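You operate a simulated robot arm through the tools that you are given. There is no shell and no other tool. Be economical: measure what you need, move in short steps, check, and stop when the job is done.

You run a simulated two-armed robot. Do the job below in one go: nothing can be reset, and whatever is moved stays where it is left.

Task
Turn the zone one dial to 220 degrees. Put the tape roll from the grey parts tray in the blue crate. Take the carton that says "rings" from the blue table top and leave it on the top of the steel plates. Push the door shut. Open the springs drawer. Any order will do. Set down upright: carton.

Only the result counts: the job must be done as asked and must still hold three seconds after the hand-in. Knocking over, shifting, dropping, spilling or breaking anything else fails it.

Robot
Two 7-joint arms with two-finger parallel grippers on one trunk, on a base that drives. Base frame: it is fixed to the floor where the robot stands at the start and does not move with it; the origin is under the middle of the robot, x ahead of it, y to its left, z up. Units: mm, degrees, N and s.
The left shoulder is at the start at [60, 143, 895], the right one opposite. With the tool pointing down near the work surface each hand reaches from about 260 to 460 mm from the robot's upright axis, wherever it stands, measured 20 degrees to its own side. Places, roughly: blue crate [-2750, -250, 250]; carton [1250, -7500, 750]; door [2200, -7000, 1000]; springs drawer [-2800, -700, 400]; tape roll (6x6x2 cm) [700, 0, 600]; top of the steel plates [-300, -7200, 400]; zone one dial [800, -100, 1200]. Payload 1.57 kg a hand.
The tool frame of a hand sits at the grasp point between the pads (the TCP): z along the fingers, y along the line on which they close. The tips reach 30 mm beyond it. The gripper opens to 110 mm. The fingers are 24 mm wide and 12 mm thick; the gripper's body (48 by 112 mm) begins 78 mm behind the TCP.
Orientation is told as [roll, pitch, yaw] about the base's x, y, z axes, in that order, counted from this pose: with the fingers straight down and closing along the base's y, the tool's x points along the base's -x, its y along +y and its z along -z.

Tools
- The arms move only by the tool send_rows. It takes "left_increments", "right_increments" or both (then of equal length, played together; a hand with none holds still); each is a list of rows, each a list of 6 numbers: the shift along the tool's x, y, z in mm, then the turn, a rotation vector about the tool's x, y, z in degrees. In form: [[tx, ty, tz, wx, wy, wz], ...]. A call has 1 to 8 rows; each row is the pose to reach, as a shift and turn from the pose commanded when the call began, along the tool's axes at that moment. "left_grip" and "right_grip" are, for a hand that has rows, the finger opening in mm, from 0 to 110, set as the call begins (left out, the last holds). A row lasts 0.2 s, in which the tool goes at most 50 mm and 8.6 degrees; a call with a longer step from one row to the next is refused whole, and so is a gripper value outside its range. Where a pose cannot be reached the arm comes as near as it can. A force on the tool above 40 N (or 10 N above the force at the start of the call, whichever is more), or a blocked arm, ends the call early, and 0.2 s more pass. The fingers move at their own pace (about 45 mm/s each) and stop on an object; they squeeze with about 29 N. The grip force told is the motor's: it shows also when the fingers shut on nothing. Time passes only in rows, and 0.2 s behind the last, so rows that repeat a pose let the fingers close. It gives the time, the measured TCP pose, the force on the tool (base axes), the opening and the grip force at its end, in the units of the frame above (readings bear some noise), with the torque about the TCP (base axes, N m) and any sound that the robot's microphone picked up, and new pictures: "show" is both (left out), scene, wrist or none (wrist: the cameras of the hands that moved).
- Cameras (640 x 400 px; columns grow to the right, rows downward): "scene" is now at [49.2, -21.1, 1511.7]; the picture's right is [-0.25, -0.97, 0.00], its down [-0.66, 0.17, -0.73] and it looks along [0.71, -0.18, -0.68] (base axes); focal length 289 px, centre (320, 200). "left" rides on the left gripper at [70, -16, -141] in its tool frame; the picture's right is [0.23, 0.97, 0.00], its down [-0.86, 0.20, -0.48] and it looks along [-0.47, 0.11, 0.88] (tool axes); focal length 222 px, centre (320, 200). "right" rides on the right gripper at [70, 16, -141] in its tool frame; the picture's right is [-0.23, 0.97, 0.00], its down [-0.86, -0.20, -0.48] and it looks along [-0.47, -0.11, 0.88] (tool axes); focal length 222 px, centre (320, 200).
- slide_trunk(by): slides the trunk up (or, below 0, down) by that many mm; the arms and the scene camera ride with it, the base frame stays. It gives what a move gives, with no picture.
- drive_base(legs): drives the robot by 1 to 6 legs, each [ahead, left, turn to the left] in mm, mm and degrees, along the robot's own axes; the way and the turn of a leg run together, so that a leg with both is an arc; at most 1500 mm and 180 degrees a leg. The arms and the cameras ride along, it lands a little off, and it stops where it bumps. It gives what a move gives, and a new picture of the scene camera.
- pan_tilt(pan, tilt): turns the head with the scene camera to pan (to the left, within 86 degrees either way) and tilt (down, from -29 to 69), counted from straight ahead of the robot. It gives what a move gives, and a new picture of the scene camera.
- locate(camera, pixels): there is no depth. For up to 12 entries [column, row, z] of the newest picture of that camera ("zoom" is the newest enlarged one), the place [x, y] in the base frame at which the ray of that pixel passes the height z, good to about 2 mm. No time passes.
- zoom(camera, box): a new picture of the part [left, top, right, bottom] of that camera's present view, enlarged. No time passes.
- sign_off(): hands the job in; it is judged then, once.

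Keep the steps short. Do not move on a guess: measure, check each grasp and each placing, and mend mistakes. In all there are 110 turns and 260 pictures (those below and enlarged ones count). Leave the grippers open and the arms clear of the work at the hand-in unless told otherwise, and finish with a single line.

The tools are called after "Call:" as name(argument=value, ...) on one line, values as JSON. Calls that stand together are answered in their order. send_rows: Moves the arms, as the interface text tells. Its arguments: {"type":"object","properties":{"left_increments":{"type":"array","items":{"type":"array","items":{"type":"number"}}},"left_grip":{"type":"number"},"right_increments":{"type":"array","items":{"type":"array","items":{"type":"number"}}},"right_grip":{"type":"number"},"show":{"type":"string","enum":["both","scene","wrist","none"]}},"required":[]} The other tools are called the same way: slide_trunk (by) slides the trunk up or down; drive_base (legs) drives the base; pan_tilt (pan, tilt) turns the head that bears the scene camera; locate (camera, pixels) gives the place at which the rays of pixels pass given heights; zoom (camera, box) takes an enlarged picture of a part of a camera's view; sign_off () hands the job in.

At the start:

```text
clock: 0.0
left_tool_pos: [612.9, 177.4, 998.6]
left_ee_rot: [0.0, -0.1, 0.0]
left_force: [-0.5, 0.4, -0.2]
left_ft_torque: [-0.02, -0.01, -0.01]
left_grip_width: 110.0
left_gripper_force: 0.0
right_tool_pos: [413.6, -333.3, 999.5]
right_ee_rot: [0.0, 0.0, 0.0]
right_force: [-0.3, -0.5, -0.1]
right_ft_torque: [-0.02, 0.04, 0.01]
right_grip_width: 110.2
right_gripper_force: 0.1
trunk travel left (down, up): [-494.0, 96.0]
robot x, y, heading: [1.8, 2.3, -0.1]
head pan, tilt: [-14.6, 42.9]
```

scene: 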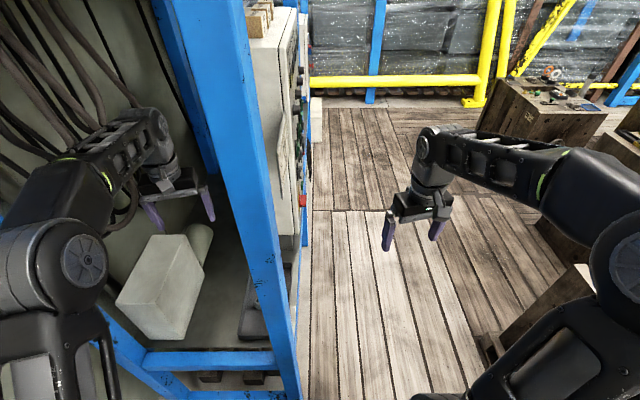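
right: 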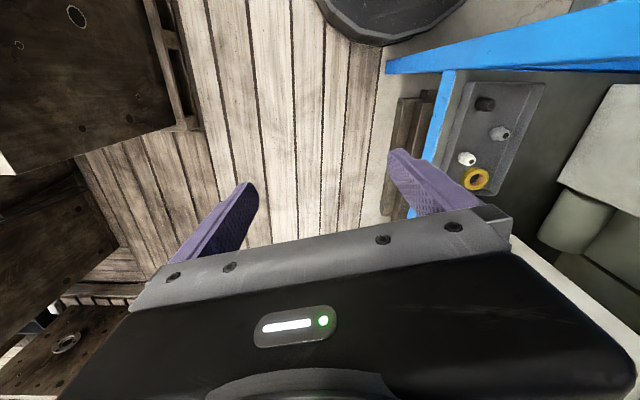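
left: 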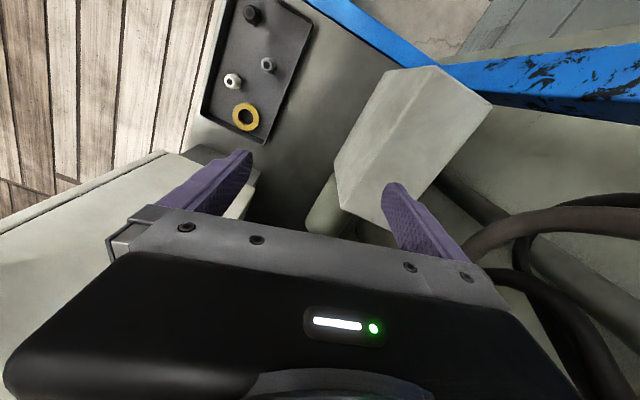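

The left hand is inside a shelf bay above the tray, and the yellow tape roll is at (245,115) in the left view. I'll look straight ahead to see the dial and the tray.

Call:
pan_tilt(pan=0, tilt=20)

Call:
locate(camera="left", pixels=[[245, 116, 590], [245, 116, 610], [231, 81, 600], [267, 65, 600], [251, 14, 600], [206, 114, 590], [262, 140, 590], [312, 20, 590], [228, -10, 590]])

Call:
locate(camera="right", pixels=[[476, 179, 590], [476, 179, 610], [476, 179, 570], [466, 159, 600], [500, 133, 600]])

```text
clock: 0.9
left_tool_pos: [613.5, 177.7, 1001.0]
left_ee_rot: [0.0, 0.0, 0.0]
left_force: [-0.8, -0.6, -0.8]
left_ft_torque: [0.01, 0.0, -0.01]
left_grip_width: 109.9
left_gripper_force: 0.0
right_tool_pos: [414.9, -332.6, 1000.2]
right_ee_rot: [0.0, 0.0, 0.0]
right_force: [0.5, 0.2, 0.2]
right_ft_torque: [0.0, 0.01, -0.01]
right_grip_width: 110.0
right_gripper_force: 0.0
trunk travel left (down, up): [-494.0, 96.0]
robot x, y, heading: [0.3, -1.3, 0.0]
head pan, tilt: [0.0, 20.0]
```

scene: 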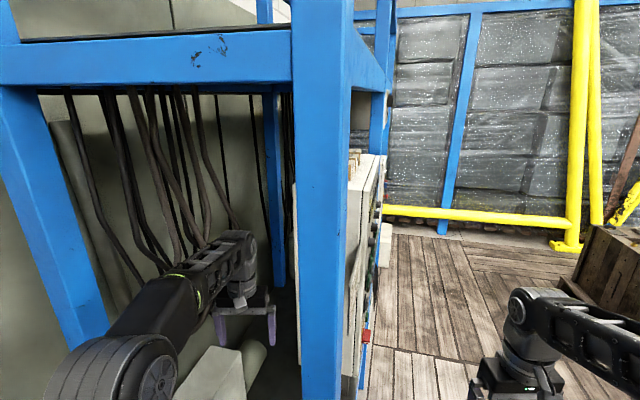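

```text
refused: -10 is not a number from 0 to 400
```

```text
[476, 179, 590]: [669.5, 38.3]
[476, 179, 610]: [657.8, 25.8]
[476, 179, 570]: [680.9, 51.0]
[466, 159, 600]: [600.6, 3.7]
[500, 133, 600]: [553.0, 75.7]
```

Call:
locate(camera="left", pixels=[[245, 116, 590], [245, 116, 610], [245, 116, 570], [231, 81, 600], [267, 65, 600], [251, 14, 600], [206, 114, 590], [262, 140, 590], [312, 20, 590]])

Call:
zoom(camera="left", box=[160, 0, 480, 200])

Call:
pan_tilt(pan=-60, tilt=30)

Call:
pan_tilt(pan=0, tilt=62)

```text
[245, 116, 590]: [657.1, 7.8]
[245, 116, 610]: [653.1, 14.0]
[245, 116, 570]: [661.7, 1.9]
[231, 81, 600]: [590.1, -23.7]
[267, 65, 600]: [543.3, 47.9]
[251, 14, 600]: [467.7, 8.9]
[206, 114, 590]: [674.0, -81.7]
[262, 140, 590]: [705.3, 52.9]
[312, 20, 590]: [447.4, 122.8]
```

```text
2.00 times, centred on (320, 100) of left
```

zoom: 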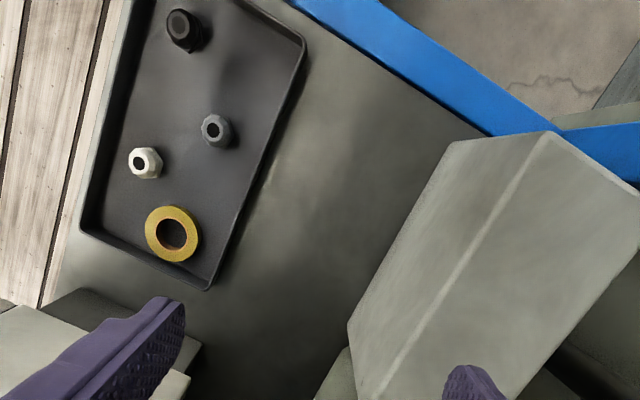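

```text
clock: 2.2
left_tool_pos: [613.0, 177.4, 999.3]
left_ee_rot: [0.0, 0.1, 0.1]
left_force: [0.5, 0.2, 0.5]
left_ft_torque: [0.0, 0.03, 0.0]
left_grip_width: 110.0
left_gripper_force: 0.1
right_tool_pos: [415.5, -332.6, 999.6]
right_ee_rot: [0.0, -0.1, 0.0]
right_force: [0.6, 0.4, 0.9]
right_ft_torque: [-0.01, 0.02, 0.01]
right_grip_width: 110.0
right_gripper_force: 0.0
trunk travel left (down, up): [-494.0, 96.0]
robot x, y, heading: [-2.1, 1.9, -0.2]
head pan, tilt: [-60.0, 30.0]
```

scene: 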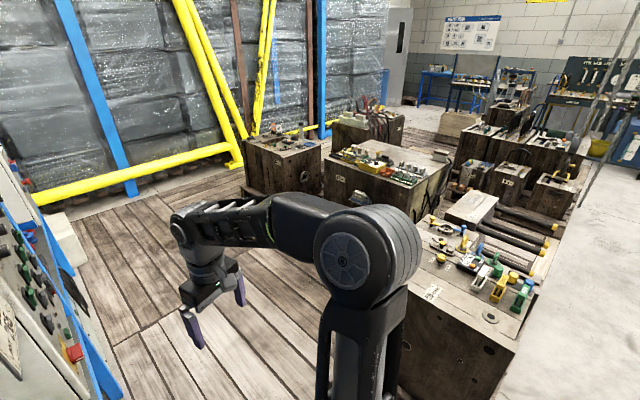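

```text
clock: 3.5
left_tool_pos: [613.6, 177.8, 999.2]
left_ee_rot: [0.0, 0.0, 0.1]
left_force: [0.2, 0.3, 0.2]
left_ft_torque: [0.01, -0.01, -0.03]
left_grip_width: 110.1
left_gripper_force: 0.1
right_tool_pos: [414.7, -333.2, 1000.7]
right_ee_rot: [0.0, 0.0, 0.0]
right_force: [-0.2, -0.1, -0.3]
right_ft_torque: [-0.01, -0.02, -0.02]
right_grip_width: 110.0
right_gripper_force: 0.1
trunk travel left (down, up): [-494.0, 96.0]
robot x, y, heading: [1.4, 0.6, 0.2]
head pan, tilt: [0.0, 62.0]
```

scene: 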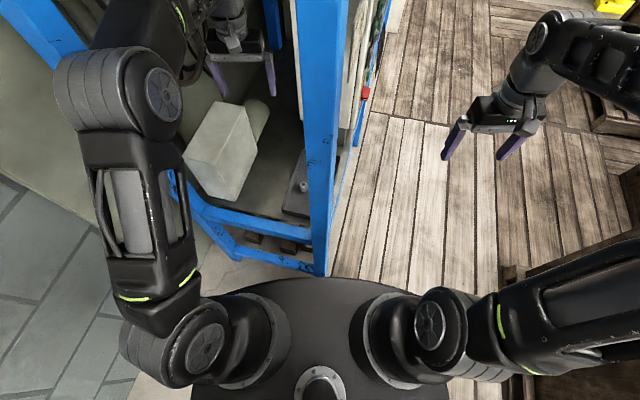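

Call:
locate(camera="scene", pixels=[[318, 274, 0], [300, 262, 0], [328, 255, 0], [313, 240, 500], [312, 215, 590], [190, 195, 560], [325, 100, 900], [295, 100, 900], [345, 100, 900], [285, 213, 600]])

Call:
zoom(camera="scene", box=[160, 80, 400, 300])

```text
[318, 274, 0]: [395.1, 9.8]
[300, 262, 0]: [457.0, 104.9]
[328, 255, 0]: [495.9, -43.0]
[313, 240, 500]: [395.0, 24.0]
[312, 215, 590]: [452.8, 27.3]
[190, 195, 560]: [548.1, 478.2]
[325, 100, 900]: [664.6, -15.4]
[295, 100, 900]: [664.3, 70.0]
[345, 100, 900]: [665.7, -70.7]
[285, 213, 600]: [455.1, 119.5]
```

```text
1.82 times, centred on (280, 190) of scene
```

zoom: 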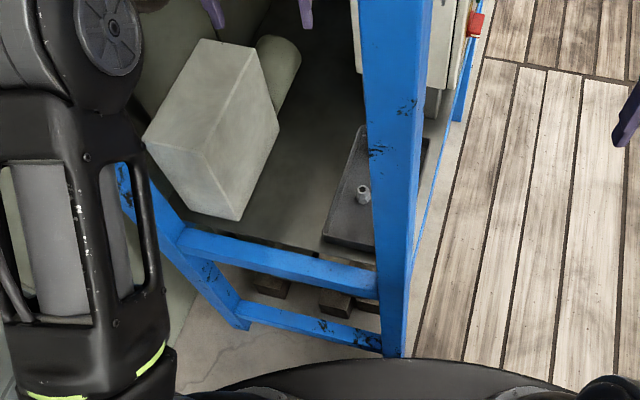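

Triangulating both wrist views puts the tape near [650, 18, 622]. The blue post is at x≈395–450, y≈±30. I'll move the left hand a bit right and down inside the bay for a closer look.

Call:
send_rows(left_increments=[[-7, -29, 25, 0, 0, 0], [-14, -58, 50, 0, 0, 0], [-20, -88, 75, 0, 0, 0], [-27, -107, 100, 0, 0, 0], [-27, -107, 140, 0, 0, 0]])

```text
clock: 4.7
left_tool_pos: [641.1, 70.0, 858.5]
left_ee_rot: [-0.1, -0.1, 0.0]
left_force: [0.5, 0.9, -0.3]
left_ft_torque: [-0.02, -0.01, -0.02]
left_grip_width: 109.8
left_gripper_force: 0.2
right_tool_pos: [415.5, -332.0, 1000.3]
right_ee_rot: [0.0, 0.0, 0.0]
right_force: [0.1, 0.0, 0.7]
right_ft_torque: [0.0, 0.02, 0.01]
right_grip_width: 110.2
right_gripper_force: 0.1
trunk travel left (down, up): [-494.0, 96.0]
robot x, y, heading: [-2.5, -1.1, -0.2]
head pan, tilt: [0.0, 62.0]
```

scene: 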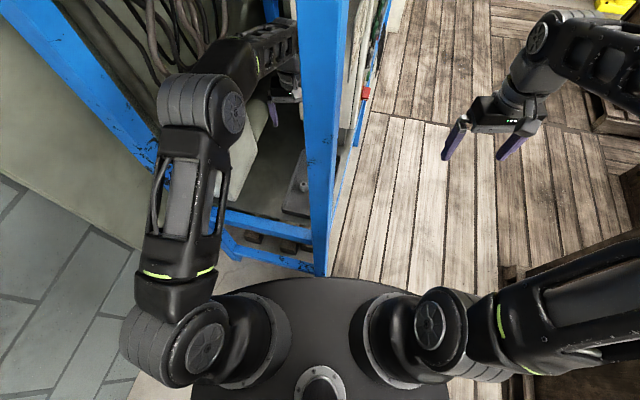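
left: 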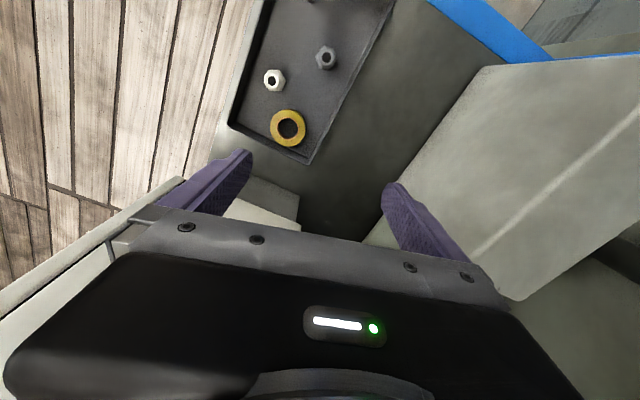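

Call:
zoom(camera="left", box=[140, 0, 460, 250])

Call:
locate(camera="left", pixels=[[288, 128, 600], [288, 128, 620], [274, 80, 610], [306, 164, 600], [230, 122, 600], [340, 100, 600], [185, 180, 900], [185, 180, 800], [0, 283, 900], [250, 172, 620], [300, 195, 620], [212, 150, 620]])

```text
1.60 times, centred on (300, 125) of left
```

zoom: 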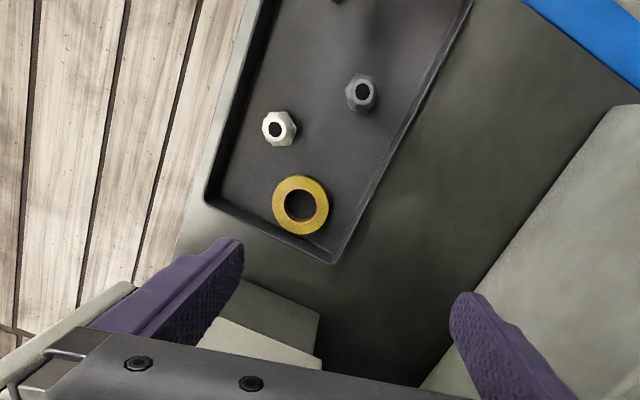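

```text
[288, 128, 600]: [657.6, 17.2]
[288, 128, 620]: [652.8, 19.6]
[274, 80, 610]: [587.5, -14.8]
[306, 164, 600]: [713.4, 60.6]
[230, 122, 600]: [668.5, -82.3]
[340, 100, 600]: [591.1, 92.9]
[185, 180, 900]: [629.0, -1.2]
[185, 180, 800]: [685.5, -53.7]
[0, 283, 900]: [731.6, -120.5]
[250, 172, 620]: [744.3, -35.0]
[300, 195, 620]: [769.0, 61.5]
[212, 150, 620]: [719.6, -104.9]
```

The tape is near [655, 18, 612]. The tray and cabinet are turned about -18.6°. I'll turn the gripper to line up with the tray, centre it above the tape, and look again.

Call:
send_rows(left_increments=[[-5, -17, 15, 0, 0, 6.2], [-10, -35, 35, 0, 0, 12.4], [-14, -52, 65, 0, 0, 18.6], [-14, -52, 98, 0, 0, 18.6]], left_grip=90)

```text
clock: 5.7
left_tool_pos: [655.0, 18.7, 760.8]
left_ee_rot: [-0.1, 0.0, -18.7]
left_force: [0.5, 0.3, -0.2]
left_ft_torque: [0.02, -0.01, -0.01]
left_grip_width: 90.1
left_gripper_force: 0.1
right_tool_pos: [414.8, -332.2, 999.9]
right_ee_rot: [0.1, 0.0, 0.0]
right_force: [-0.2, 1.3, 0.6]
right_ft_torque: [-0.01, 0.02, -0.04]
right_grip_width: 109.8
right_gripper_force: 0.1
trunk travel left (down, up): [-494.0, 96.0]
robot x, y, heading: [-1.0, -1.2, 0.1]
head pan, tilt: [0.0, 62.0]
```

scene: 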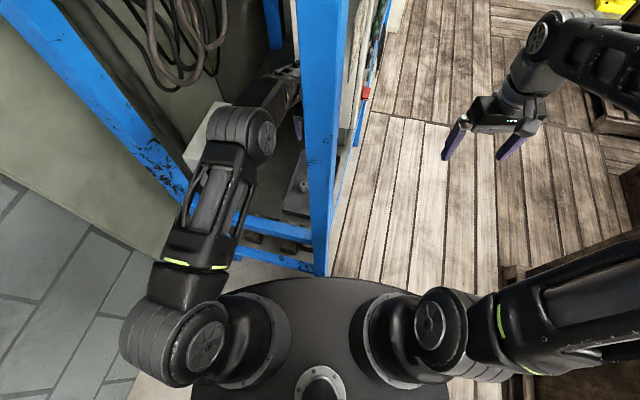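
left: 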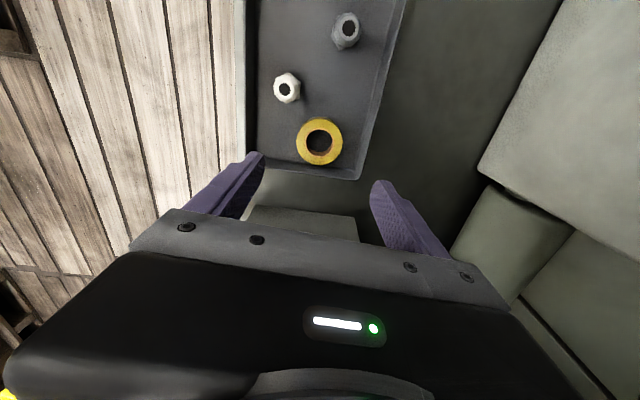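

Call:
locate(camera="left", pixels=[[319, 142, 620], [319, 142, 600], [320, 118, 620], [320, 165, 605], [296, 142, 620], [343, 142, 620], [319, 180, 600], [288, 88, 620]])

Call:
zoom(camera="left", box=[220, 60, 420, 200])

```text
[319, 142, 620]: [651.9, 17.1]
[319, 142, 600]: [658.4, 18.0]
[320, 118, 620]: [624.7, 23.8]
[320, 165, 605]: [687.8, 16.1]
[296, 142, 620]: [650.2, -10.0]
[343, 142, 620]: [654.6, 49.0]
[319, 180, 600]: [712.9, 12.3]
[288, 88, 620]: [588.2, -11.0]
```

```text
2.86 times, centred on (320, 130) of left
```

zoom: 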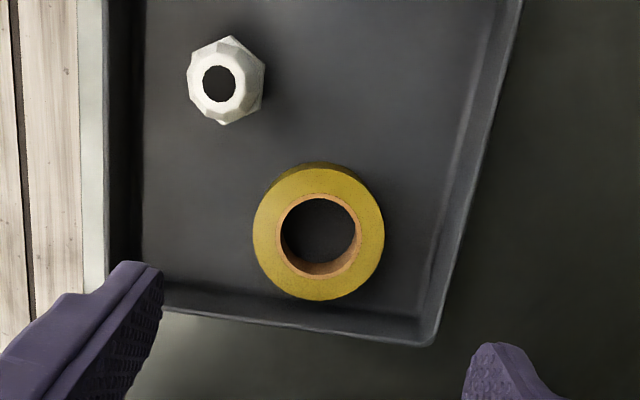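

The tape's top centre is at about [652, 18, 620]. The near gap to the tray wall is about 20 mm, so I'll open to 76 mm, offset 6 mm to the right, and descend.

Call:
send_rows(left_increments=[[2, -8, 30, 0, 0, 0], [2, -8, 60, 0, 0, 0], [2, -8, 90, 0, 0, 0], [2, -8, 105, 0, 0, 0]], left_grip=76)

Call:
zoom(camera="left", box=[220, 60, 420, 200])

```text
clock: 6.7
left_tool_pos: [649.9, 10.9, 657.7]
left_ee_rot: [0.0, 0.0, -18.7]
left_force: [0.0, -0.7, 0.3]
left_ft_torque: [-0.01, 0.01, 0.01]
left_grip_width: 76.0
left_gripper_force: 0.1
right_tool_pos: [414.5, -332.5, 999.5]
right_ee_rot: [0.1, 0.0, 0.1]
right_force: [0.4, 0.1, 0.6]
right_ft_torque: [0.01, -0.02, 0.03]
right_grip_width: 110.0
right_gripper_force: 0.1
trunk travel left (down, up): [-494.0, 96.0]
robot x, y, heading: [-3.1, 1.9, -0.0]
head pan, tilt: [0.0, 62.0]
```

scene: 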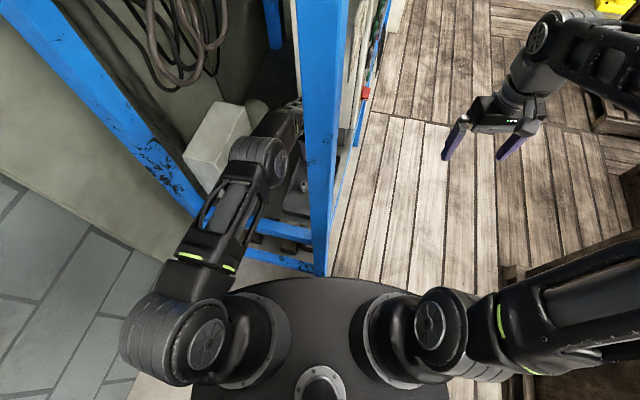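
left: 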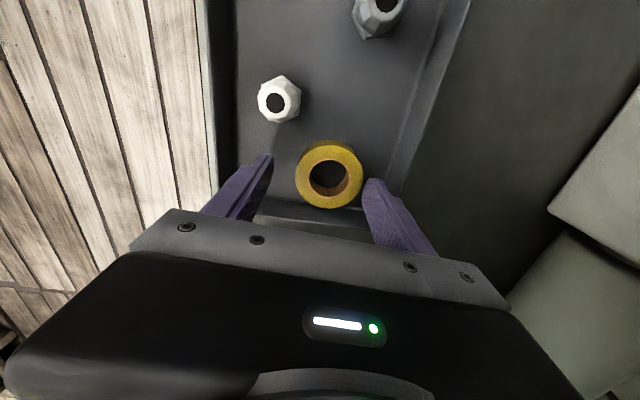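

```text
2.86 times, centred on (320, 130) of left
```

zoom: 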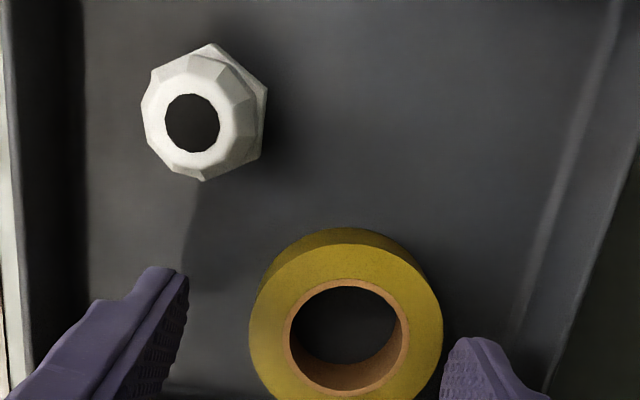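

Call:
locate(camera="left", pixels=[[330, 175, 620], [296, 176, 620], [364, 176, 620], [330, 208, 620], [330, 208, 610]])

```text
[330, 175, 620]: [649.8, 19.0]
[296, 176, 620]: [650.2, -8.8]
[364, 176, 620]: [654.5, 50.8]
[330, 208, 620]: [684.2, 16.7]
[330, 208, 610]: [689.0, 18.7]
```

Diameter checks at 60 mm with the top at z≈620. I'm offset 9 mm, which is too close on the near finger. I'll shift back 4 mm, go down 20 mm, then close.

Call:
send_rows(left_increments=[[0, 4, 0, 0, 0, 0], [0, 4, 10, 0, 0, 0], [0, 4, 21, 0, 0, 0]], show="wrist")

Call:
send_rows(left_increments=[[0, 0, 0, 0, 0, 0], [0, 0, 0, 0, 0, 0], [0, 0, 0, 0, 0, 0], [0, 0, 0, 0, 0, 0]], left_grip=40, show="wrist")

```text
clock: 7.5
left_tool_pos: [652.5, 15.2, 635.3]
left_ee_rot: [0.0, -0.1, -18.6]
left_force: [0.0, 0.4, -0.1]
left_ft_torque: [-0.01, 0.01, -0.01]
left_grip_width: 75.8
left_gripper_force: 0.0
right_tool_pos: [415.1, -333.0, 1000.1]
right_ee_rot: [0.0, 0.0, 0.0]
right_force: [0.1, 1.2, -0.1]
right_ft_torque: [0.0, -0.02, 0.04]
right_grip_width: 109.8
right_gripper_force: 0.1
trunk travel left (down, up): [-494.0, 96.0]
robot x, y, heading: [2.8, -0.0, 0.1]
head pan, tilt: [0.0, 62.0]
```

left: 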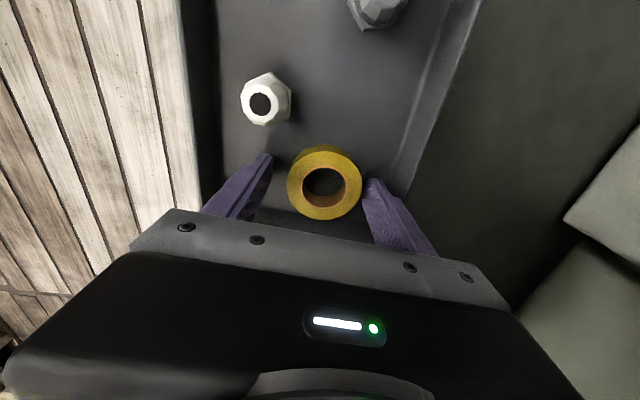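

```text
clock: 8.5
left_tool_pos: [651.4, 15.2, 637.3]
left_ee_rot: [0.0, 0.0, -18.6]
left_force: [0.0, 0.0, 0.1]
left_ft_torque: [-0.02, 0.0, 0.0]
left_grip_width: 54.7
left_gripper_force: 28.5
right_tool_pos: [413.9, -334.1, 1000.0]
right_ee_rot: [0.0, 0.0, 0.0]
right_force: [-0.2, -0.1, -0.1]
right_ft_torque: [-0.03, 0.03, 0.02]
right_grip_width: 110.1
right_gripper_force: 0.0
trunk travel left (down, up): [-494.0, 96.0]
robot x, y, heading: [-3.3, 2.8, 0.2]
head pan, tilt: [0.0, 62.0]
```

left: 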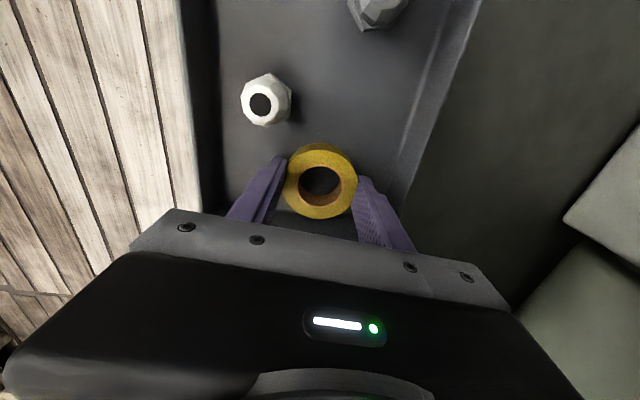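

The grip stopped at 54.7 mm with 28.5 N. I'll lift 100 mm and check.

Call:
send_rows(left_increments=[[0, 0, -15, 0, 0, 0], [0, 0, -40, 0, 0, 0], [0, 0, -70, 0, 0, 0], [0, 0, -110, 0, 0, 0]], show="both")

```text
clock: 9.5
left_tool_pos: [650.9, 15.4, 745.2]
left_ee_rot: [0.0, 0.1, -18.6]
left_force: [0.8, -0.6, -0.4]
left_ft_torque: [0.05, 0.03, -0.01]
left_grip_width: 54.4
left_gripper_force: 28.5
right_tool_pos: [413.8, -332.1, 1000.5]
right_ee_rot: [0.1, 0.0, 0.1]
right_force: [0.0, -1.1, -0.2]
right_ft_torque: [-0.01, -0.02, 0.02]
right_grip_width: 110.1
right_gripper_force: 0.0
trunk travel left (down, up): [-494.0, 96.0]
robot x, y, heading: [-0.7, 0.8, -0.0]
head pan, tilt: [0.0, 62.0]
```

scene: 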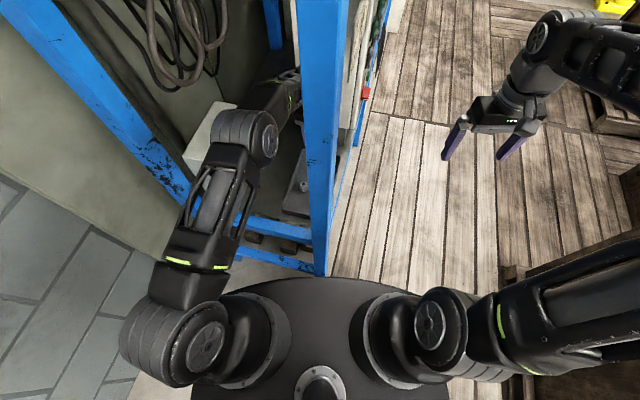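
left: 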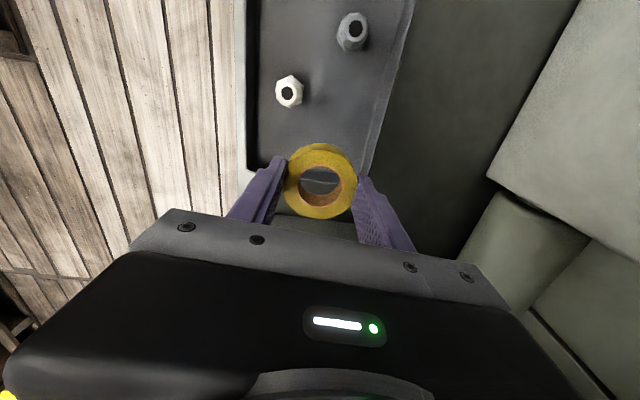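

The tape came up with the hand. I'll raise it back to the start pose, then draw it out of the bay.

Call:
send_rows(left_increments=[[10, 15, -40, 0, 0, -3], [20, 35, -80, 0, 0, -6], [35, 55, -120, 0, 0, -9], [50, 78, -160, 0, 0, -12], [65, 100, -200, 0, 0, -15], [78, 120, -235, 0, 0, -18], [89, 139, -255, 0, 0, -18.6]], show="scene")

Call:
send_rows(left_increments=[[45, 0, 0, 0, 0, 0], [90, 0, 0, 0, 0, 0], [135, 0, 0, 0, 0, 0], [180, 0, 0, 0, 0, 0], [225, 0, 0, 0, 0, 0], [260, 0, 0, 0, 0, 0]], show="both")

```text
clock: 11.1
left_tool_pos: [611.7, 176.7, 1001.7]
left_ee_rot: [-0.2, 0.1, 0.0]
left_force: [-1.2, -0.3, -1.1]
left_ft_torque: [-0.03, 0.01, 0.0]
left_grip_width: 54.6
left_gripper_force: 28.9
right_tool_pos: [416.0, -332.5, 999.9]
right_ee_rot: [0.0, 0.1, -0.1]
right_force: [0.5, 0.1, -0.5]
right_ft_torque: [-0.01, 0.0, -0.01]
right_grip_width: 110.1
right_gripper_force: 0.1
trunk travel left (down, up): [-494.0, 96.0]
robot x, y, heading: [1.0, 3.8, 0.2]
head pan, tilt: [0.0, 62.0]
```

scene: 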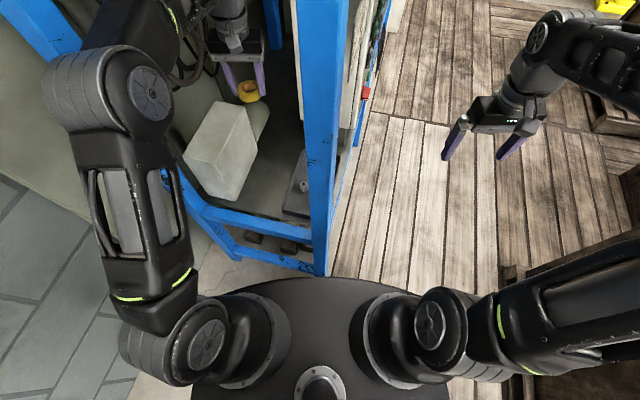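

```text
clock: 12.5
left_tool_pos: [350.7, 174.7, 1002.3]
left_ee_rot: [0.0, -0.1, 0.0]
left_force: [-0.4, 0.1, 0.4]
left_ft_torque: [0.02, -0.01, 0.0]
left_grip_width: 54.6
left_gripper_force: 29.0
right_tool_pos: [413.9, -331.2, 1000.5]
right_ee_rot: [-0.1, -0.1, -0.1]
right_force: [0.5, 0.2, 0.2]
right_ft_torque: [-0.01, -0.05, 0.02]
right_grip_width: 110.3
right_gripper_force: 0.1
trunk travel left (down, up): [-494.0, 96.0]
robot x, y, heading: [3.3, 1.7, 0.1]
head pan, tilt: [0.0, 62.0]
```

scene: 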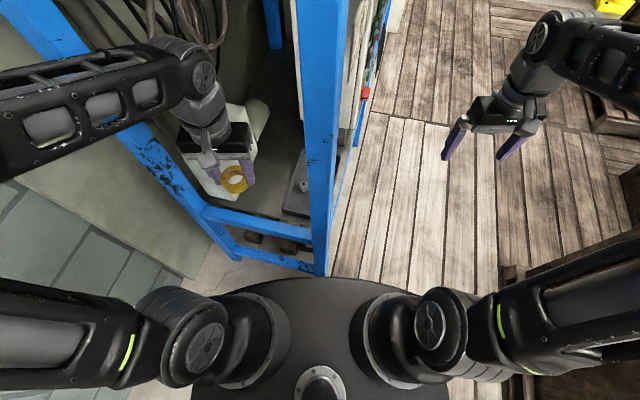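
left: 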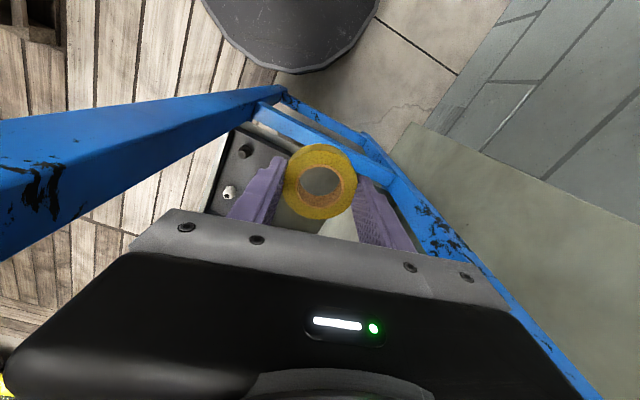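

I'll back off slightly from the cabinet and look to the right to plan the way to the dial side.

Call:
drive_base(legs=[[-200, 0, 0]])

Call:
pan_tilt(pan=-50, tilt=35)

```text
clock: 14.1
left_tool_pos: [152.2, 174.5, 1001.2]
left_ee_rot: [0.0, -0.1, -0.1]
left_force: [-0.4, -1.3, -0.4]
left_ft_torque: [-0.01, -0.05, -0.02]
left_grip_width: 54.3
left_gripper_force: 28.8
right_tool_pos: [213.6, -332.9, 1000.2]
right_ee_rot: [0.0, 0.0, 0.0]
right_force: [-0.3, -0.6, 0.2]
right_ft_torque: [0.03, -0.01, -0.01]
right_grip_width: 109.9
right_gripper_force: 0.2
trunk travel left (down, up): [-494.0, 96.0]
robot x, y, heading: [-198.1, -2.9, 0.2]
head pan, tilt: [0.0, 62.0]
```

scene: 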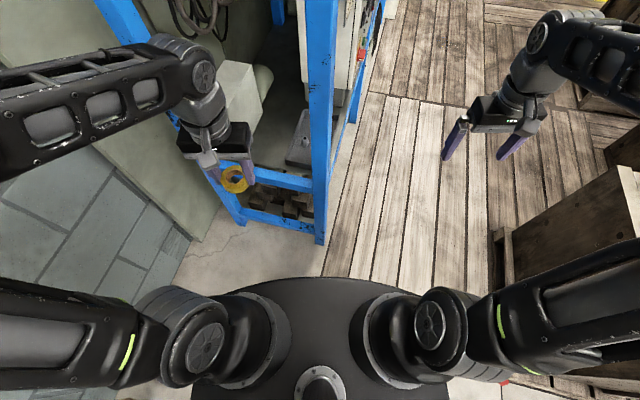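

```text
clock: 15.2
left_tool_pos: [154.4, 175.5, 1001.2]
left_ee_rot: [0.0, 0.0, 0.0]
left_force: [0.3, -0.3, -0.4]
left_ft_torque: [-0.01, 0.0, -0.01]
left_grip_width: 54.3
left_gripper_force: 28.8
right_tool_pos: [214.4, -333.1, 999.6]
right_ee_rot: [0.0, 0.0, 0.0]
right_force: [0.4, -0.2, -0.3]
right_ft_torque: [0.0, -0.01, -0.01]
right_grip_width: 109.9
right_gripper_force: 0.1
trunk travel left (down, up): [-494.0, 96.0]
robot x, y, heading: [-196.0, 3.4, -0.2]
head pan, tilt: [-50.0, 35.0]
```

scene: 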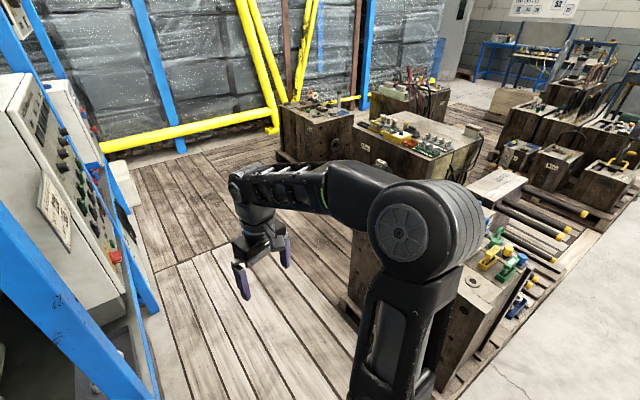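

Call:
locate(camera="scene", pixels=[[342, 297, 0], [365, 325, 0], [455, 395, 0], [283, 150, 0], [280, 158, 0], [350, 225, 600], [140, 207, 0], [155, 308, 0], [180, 152, 0], [118, 258, 900], [270, 133, 0]])

Call:
zoom(camera="scene", box=[240, 100, 480, 340])

```text
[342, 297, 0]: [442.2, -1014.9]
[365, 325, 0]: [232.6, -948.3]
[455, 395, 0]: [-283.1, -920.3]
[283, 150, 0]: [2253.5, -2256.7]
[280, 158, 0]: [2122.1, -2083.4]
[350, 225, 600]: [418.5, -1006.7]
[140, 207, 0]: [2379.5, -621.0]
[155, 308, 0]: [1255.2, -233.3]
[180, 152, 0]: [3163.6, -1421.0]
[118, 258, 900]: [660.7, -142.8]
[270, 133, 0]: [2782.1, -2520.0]
```

```text
1.67 times, centred on (360, 220) of scene
```

zoom: 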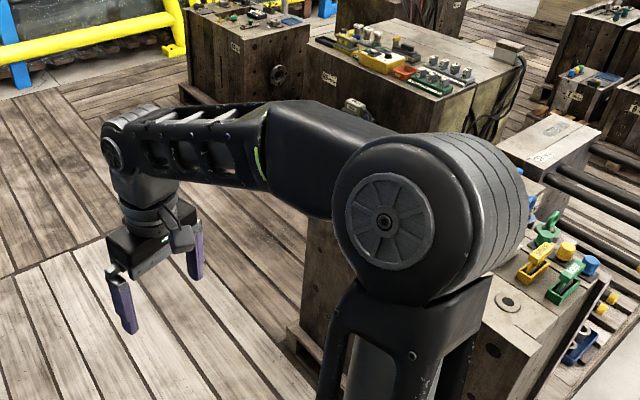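

The bench face is at y≈-950 to -1015. I'll glance left before turning, and pull the right hand in 100 mm.

Call:
send_rows(right_increments=[[40, 0, 0, 0, 0, 0], [80, 0, 0, 0, 0, 0], [100, 0, 0, 0, 0, 0]], show="none")

Call:
pan_tilt(pan=80, tilt=30)

```text
clock: 16.0
left_tool_pos: [152.2, 175.8, 1001.8]
left_ee_rot: [-0.2, 0.1, 0.0]
left_force: [0.9, -0.3, -0.2]
left_ft_torque: [0.02, 0.01, 0.04]
left_grip_width: 54.4
left_gripper_force: 29.0
right_tool_pos: [113.8, -333.3, 1000.6]
right_ee_rot: [-0.1, 0.0, 0.0]
right_force: [-0.4, -0.3, -0.1]
right_ft_torque: [0.03, 0.0, 0.0]
right_grip_width: 110.1
right_gripper_force: 0.1
trunk travel left (down, up): [-494.0, 96.0]
robot x, y, heading: [-199.7, -3.1, 0.2]
head pan, tilt: [-50.0, 35.0]
```

```text
clock: 18.1
left_tool_pos: [152.9, 174.5, 1001.9]
left_ee_rot: [-0.1, 0.1, 0.0]
left_force: [0.1, -0.3, 0.2]
left_ft_torque: [0.04, 0.03, 0.01]
left_grip_width: 54.3
left_gripper_force: 28.2
right_tool_pos: [115.3, -333.5, 1000.5]
right_ee_rot: [0.1, 0.0, -0.1]
right_force: [0.7, -0.4, 0.4]
right_ft_torque: [0.0, 0.0, 0.01]
right_grip_width: 110.0
right_gripper_force: 0.1
trunk travel left (down, up): [-494.0, 96.0]
robot x, y, heading: [-201.5, -3.1, -0.4]
head pan, tilt: [80.0, 30.0]
```

scene: 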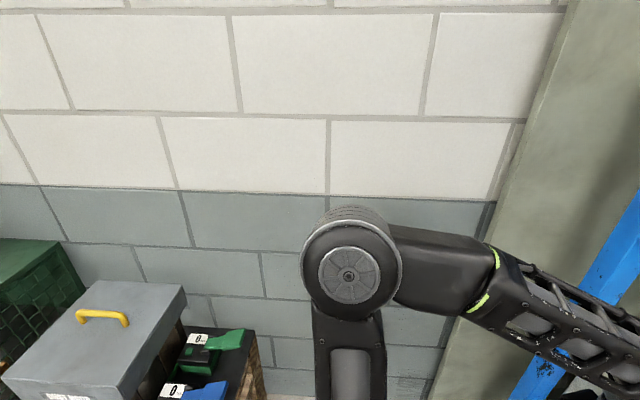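

Call:
locate(camera="scene", pixels=[[185, 288, 700], [185, 288, 900], [5, 378, 700], [230, 350, 600], [350, 275, 1000], [260, 330, 0]])

```text
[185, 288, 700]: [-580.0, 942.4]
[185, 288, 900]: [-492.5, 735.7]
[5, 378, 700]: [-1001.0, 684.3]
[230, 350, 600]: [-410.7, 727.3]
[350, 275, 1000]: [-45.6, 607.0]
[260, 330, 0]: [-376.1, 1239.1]
```

Call:
drive_base(legs=[[0, -200, 0], [0, 0, 71.4], [-147, 0, 0]])

Call:
pan_tilt(pan=-50, tilt=30)

```text
clock: 23.8
left_tool_pos: [-298.7, 51.3, 1002.3]
left_ee_rot: [-0.1, -0.1, 71.1]
left_force: [-0.1, -0.2, -0.1]
left_ft_torque: [0.03, 0.0, -0.02]
left_grip_width: 54.3
left_gripper_force: 29.4
right_tool_pos: [169.5, -150.2, 1001.6]
right_ee_rot: [0.0, -0.2, 71.1]
right_force: [-0.2, -0.5, -0.2]
right_ft_torque: [0.01, 0.02, 0.01]
right_grip_width: 109.9
right_gripper_force: 0.1
trunk travel left (down, up): [-494.0, 96.0]
robot x, y, heading: [-246.0, -337.4, 71.3]
head pan, tilt: [80.0, 30.0]
```

scene: 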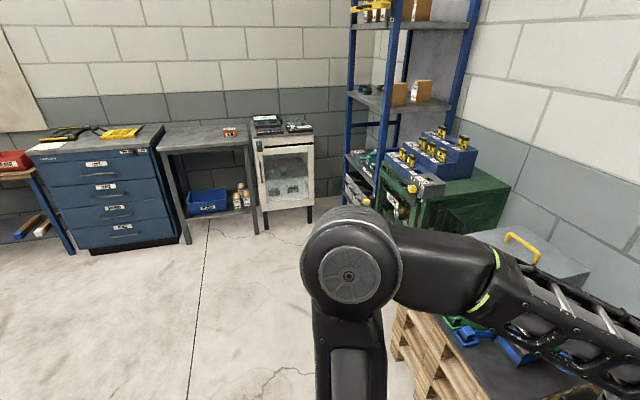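

```text
clock: 25.9
left_tool_pos: [-299.3, 53.2, 1001.5]
left_ee_rot: [-0.1, -0.1, 71.1]
left_force: [-0.4, 0.2, 0.4]
left_ft_torque: [-0.02, 0.01, 0.02]
left_grip_width: 54.3
left_gripper_force: 29.0
right_tool_pos: [170.4, -148.5, 1001.3]
right_ee_rot: [0.0, 0.0, 71.1]
right_force: [0.7, 0.0, -0.4]
right_ft_torque: [0.01, 0.01, -0.04]
right_grip_width: 110.0
right_gripper_force: 0.0
trunk travel left (down, up): [-494.0, 96.0]
robot x, y, heading: [-247.4, -335.9, 71.2]
head pan, tilt: [-50.0, 30.0]
```

scene: 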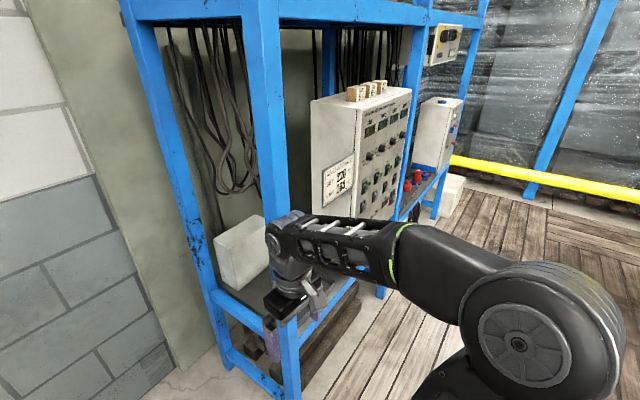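

Call:
drive_base(legs=[[0, -700, 0]])

Call:
pan_tilt(pan=0, tilt=25)

```text
clock: 29.8
left_tool_pos: [368.1, -175.0, 1001.2]
left_ee_rot: [0.0, 0.0, 71.3]
left_force: [0.3, 0.3, -0.6]
left_ft_torque: [0.01, -0.03, 0.02]
left_grip_width: 54.2
left_gripper_force: 29.2
right_tool_pos: [838.0, -373.7, 1001.0]
right_ee_rot: [-0.1, 0.0, 71.3]
right_force: [-0.7, 0.5, -0.3]
right_ft_torque: [0.02, 0.02, -0.01]
right_grip_width: 110.2
right_gripper_force: 0.1
trunk travel left (down, up): [-494.0, 96.0]
robot x, y, heading: [422.1, -566.1, 71.5]
head pan, tilt: [-50.0, 30.0]
```

scene: 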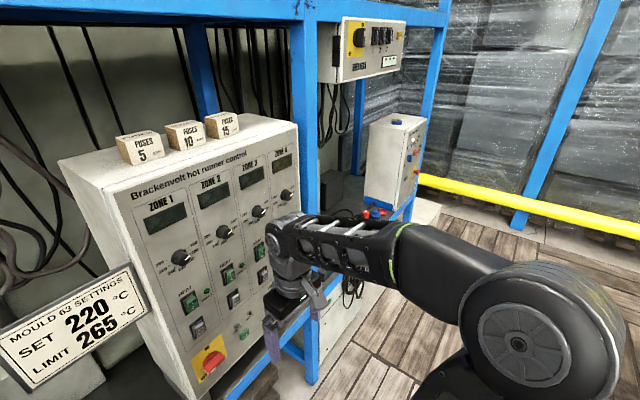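

```text
clock: 30.9
left_tool_pos: [367.2, -174.6, 1001.7]
left_ee_rot: [-0.1, 0.0, 71.4]
left_force: [-0.6, -0.2, 0.2]
left_ft_torque: [0.01, 0.01, 0.04]
left_grip_width: 54.1
left_gripper_force: 29.2
right_tool_pos: [836.7, -373.5, 1000.4]
right_ee_rot: [0.0, 0.1, 71.3]
right_force: [0.1, 0.5, -1.3]
right_ft_torque: [-0.03, 0.01, 0.02]
right_grip_width: 110.0
right_gripper_force: 0.1
trunk travel left (down, up): [-494.0, 96.0]
robot x, y, heading: [419.7, -563.7, 71.4]
head pan, tilt: [0.0, 25.0]
```

scene: 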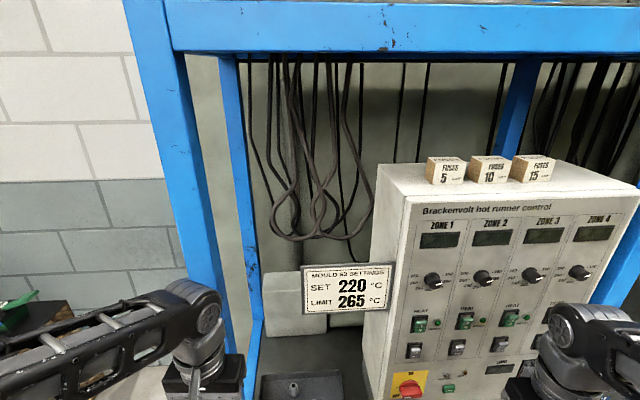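

Call:
zoom(camera="scene", box=[390, 200, 480, 370])

Call:
zoom(camera="scene", box=[400, 250, 470, 300])

Call:
locate(camera="scene", pixels=[[432, 281, 1000], [432, 281, 1050], [432, 281, 1100], [432, 281, 1150], [432, 281, 1200]])

```text
2.35 times, centred on (435, 285) of scene
```

zoom: 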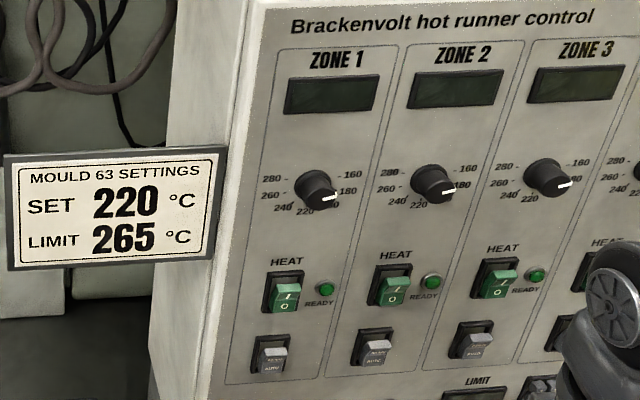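

```text
8.00 times, centred on (435, 275) of scene
```

zoom: 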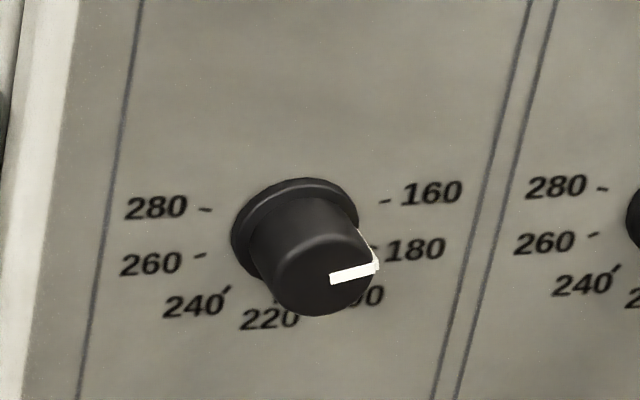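

```text
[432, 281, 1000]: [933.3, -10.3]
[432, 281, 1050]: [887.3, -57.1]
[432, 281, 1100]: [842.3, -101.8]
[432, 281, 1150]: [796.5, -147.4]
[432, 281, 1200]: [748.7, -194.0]
```

The zone 1 dial is at (432,281), with 220 at the bottom of the scale and the pointer now at the right near 180. I'll lower the trunk 200 mm to get a squarer view and a better arm posture for pointing the right hand horizontally.

Call:
slide_trunk(by=-200)

Call:
pan_tilt(pan=-20, tilt=15)

Call:
zoom(camera="scene", box=[260, 150, 420, 250])

```text
clock: 33.1
left_tool_pos: [368.5, -173.9, 801.3]
left_ee_rot: [-0.1, 0.0, 71.3]
left_force: [0.9, 0.4, 0.4]
left_ft_torque: [-0.02, 0.0, 0.0]
left_grip_width: 54.4
left_gripper_force: 28.7
right_tool_pos: [837.2, -373.7, 800.2]
right_ee_rot: [0.0, 0.0, 71.2]
right_force: [-0.6, -0.6, -0.2]
right_ft_torque: [-0.02, 0.0, 0.01]
right_grip_width: 109.9
right_gripper_force: 0.1
trunk travel left (down, up): [-294.0, 296.0]
robot x, y, heading: [416.1, -563.1, 71.3]
head pan, tilt: [0.0, 25.0]
```

```text
clock: 33.9
left_tool_pos: [367.0, -175.0, 801.2]
left_ee_rot: [-0.1, -0.1, 71.3]
left_force: [-0.5, -0.7, -1.0]
left_ft_torque: [-0.01, -0.02, 0.01]
left_grip_width: 54.4
left_gripper_force: 28.6
right_tool_pos: [836.5, -373.2, 800.8]
right_ee_rot: [0.0, -0.1, 71.3]
right_force: [0.7, 0.6, 0.9]
right_ft_torque: [-0.01, 0.03, 0.0]
right_grip_width: 110.0
right_gripper_force: 0.0
trunk travel left (down, up): [-294.0, 296.0]
robot x, y, heading: [419.3, -566.5, 71.2]
head pan, tilt: [-20.0, 15.0]
```

scene: 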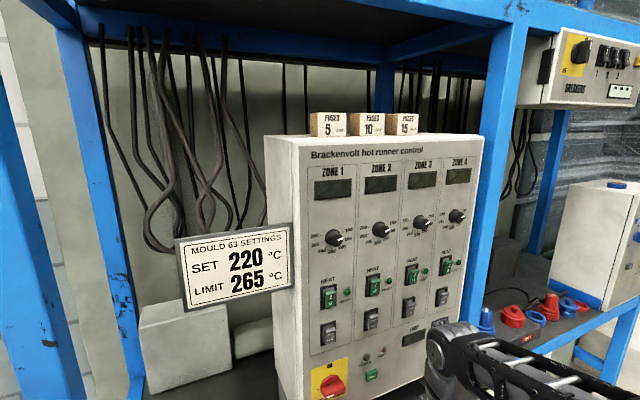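

```text
4.00 times, centred on (340, 200) of scene
```

zoom: 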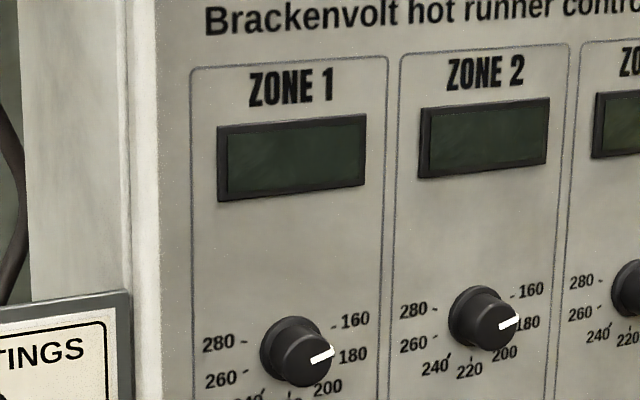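

Call:
zoom(camera="scene", box=[300, 216, 364, 256])

Call:
locate(camera="scene", pixels=[[335, 238, 1090], [335, 238, 1110], [335, 238, 1130], [335, 238, 1150], [335, 238, 1170], [335, 238, 1200]])

```text
10.00 times, centred on (332, 236) of scene
```

zoom: 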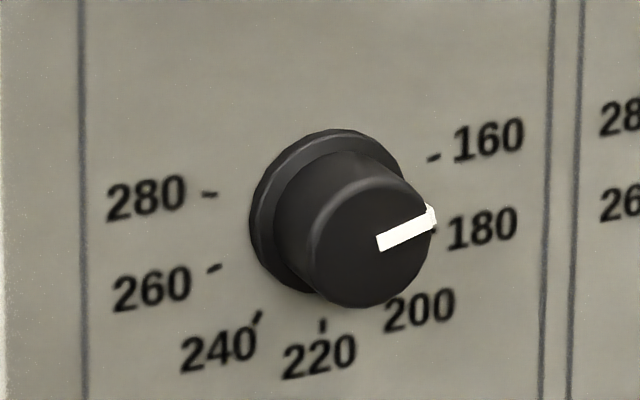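

```text
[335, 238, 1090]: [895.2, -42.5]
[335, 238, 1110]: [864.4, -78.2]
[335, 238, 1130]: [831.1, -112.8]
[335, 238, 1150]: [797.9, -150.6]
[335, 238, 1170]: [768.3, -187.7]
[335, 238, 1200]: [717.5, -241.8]
```

Two views put the knob face at about [795, -152, 1152]. The marks are 36° apart and the pointer is at about 160, so it needs about 108° clockwise. I'll raise the right hand in front of the dial while tipping it forward.

Call:
send_rows(right_increments=[[-6, 14, -44, 0, -8, 0], [-12, 27, -88, 0, -16, 0], [-19, 41, -132, 0, -24, 0], [-25, 54, -176, 0, -32, 0], [-32, 68, -220, 0, -40, 0], [-38, 82, -264, 0, -48, 0], [-44, 95, -308, 0, -56, 0], [-51, 109, -352, 0, -64, 0]], right_grip=60, show="scene")

```text
clock: 35.7
left_tool_pos: [367.6, -174.9, 800.5]
left_ee_rot: [-0.2, -0.1, 71.3]
left_force: [-0.3, -0.3, -0.6]
left_ft_torque: [0.01, 0.01, -0.01]
left_grip_width: 54.5
left_gripper_force: 29.0
right_tool_pos: [748.6, -291.6, 1150.8]
right_ee_rot: [-0.1, -64.1, 71.4]
right_force: [-0.6, 0.2, -0.1]
right_ft_torque: [-0.01, -0.01, -0.02]
right_grip_width: 59.9
right_gripper_force: 0.1
trunk travel left (down, up): [-294.0, 296.0]
robot x, y, heading: [420.2, -563.1, 71.2]
head pan, tilt: [-20.0, 15.0]
```

scene: 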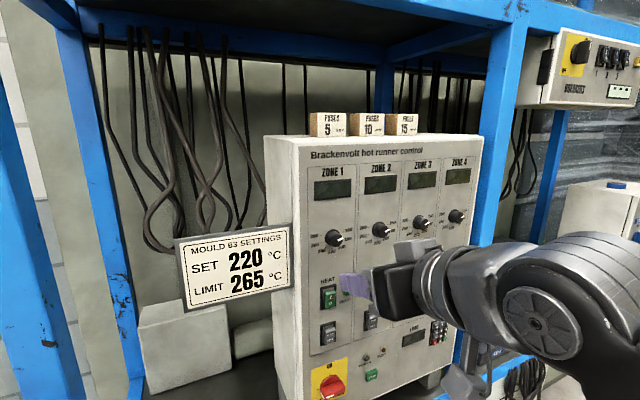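

Call:
send_rows(right_increments=[[0, 0, 0, 0, -8.6, 0], [0, 0, 0, 0, -17.2, 0], [0, 0, 0, 0, -25.9, 0]], show="both")

```text
refused: row 3 steps farther than a row can; nothing moved
```

Call:
send_rows(right_increments=[[0, 0, 0, 0, -8.5, 0], [0, 0, 0, 0, -17, 0], [0, 0, 0, 0, -25.5, 0], [0, 0, 0, 0, -25.9, 0]], show="both")

```text
clock: 36.7
left_tool_pos: [368.5, -175.0, 802.2]
left_ee_rot: [0.0, 0.0, 71.3]
left_force: [-0.1, -0.1, -0.4]
left_ft_torque: [-0.03, -0.04, 0.01]
left_grip_width: 54.2
left_gripper_force: 29.5
right_tool_pos: [750.5, -290.2, 1151.6]
right_ee_rot: [-162.6, -90.1, -126.1]
right_force: [0.1, -0.2, -0.3]
right_ft_torque: [0.0, 0.01, 0.01]
right_grip_width: 60.1
right_gripper_force: 0.1
trunk travel left (down, up): [-294.0, 296.0]
robot x, y, heading: [419.6, -562.7, 71.3]
head pan, tilt: [-20.0, 15.0]
```

scene: 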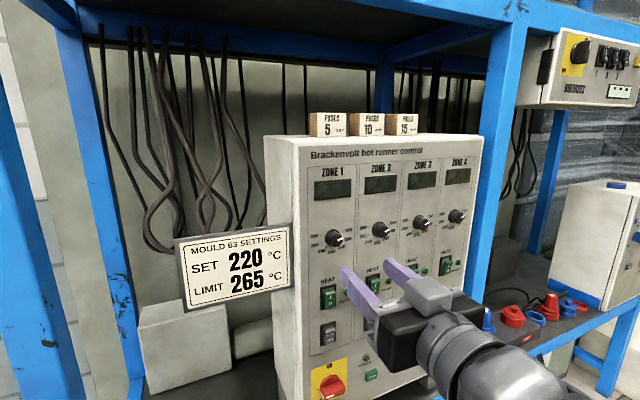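
right: 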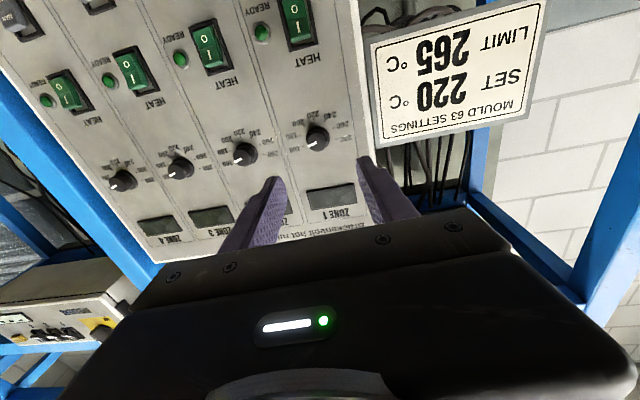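

Call:
locate(camera="right", pixels=[[318, 136, 1140], [318, 136, 1150], [318, 136, 1160], [122, 179, 1140], [122, 179, 1150], [122, 179, 1160], [245, 155, 1150]])

Call:
zoom(camera="right", box=[240, 90, 400, 190])

```text
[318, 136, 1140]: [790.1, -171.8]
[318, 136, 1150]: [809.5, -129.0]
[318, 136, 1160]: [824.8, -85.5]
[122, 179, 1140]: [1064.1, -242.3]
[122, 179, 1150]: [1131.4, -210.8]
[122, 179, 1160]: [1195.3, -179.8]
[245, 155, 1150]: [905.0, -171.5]
```

```text
4.00 times, centred on (320, 140) of right
```

zoom: 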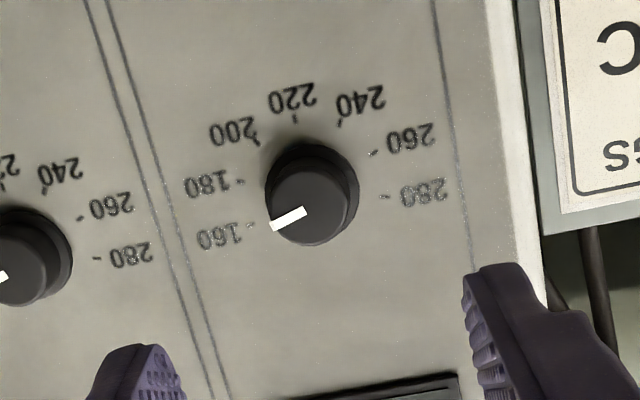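

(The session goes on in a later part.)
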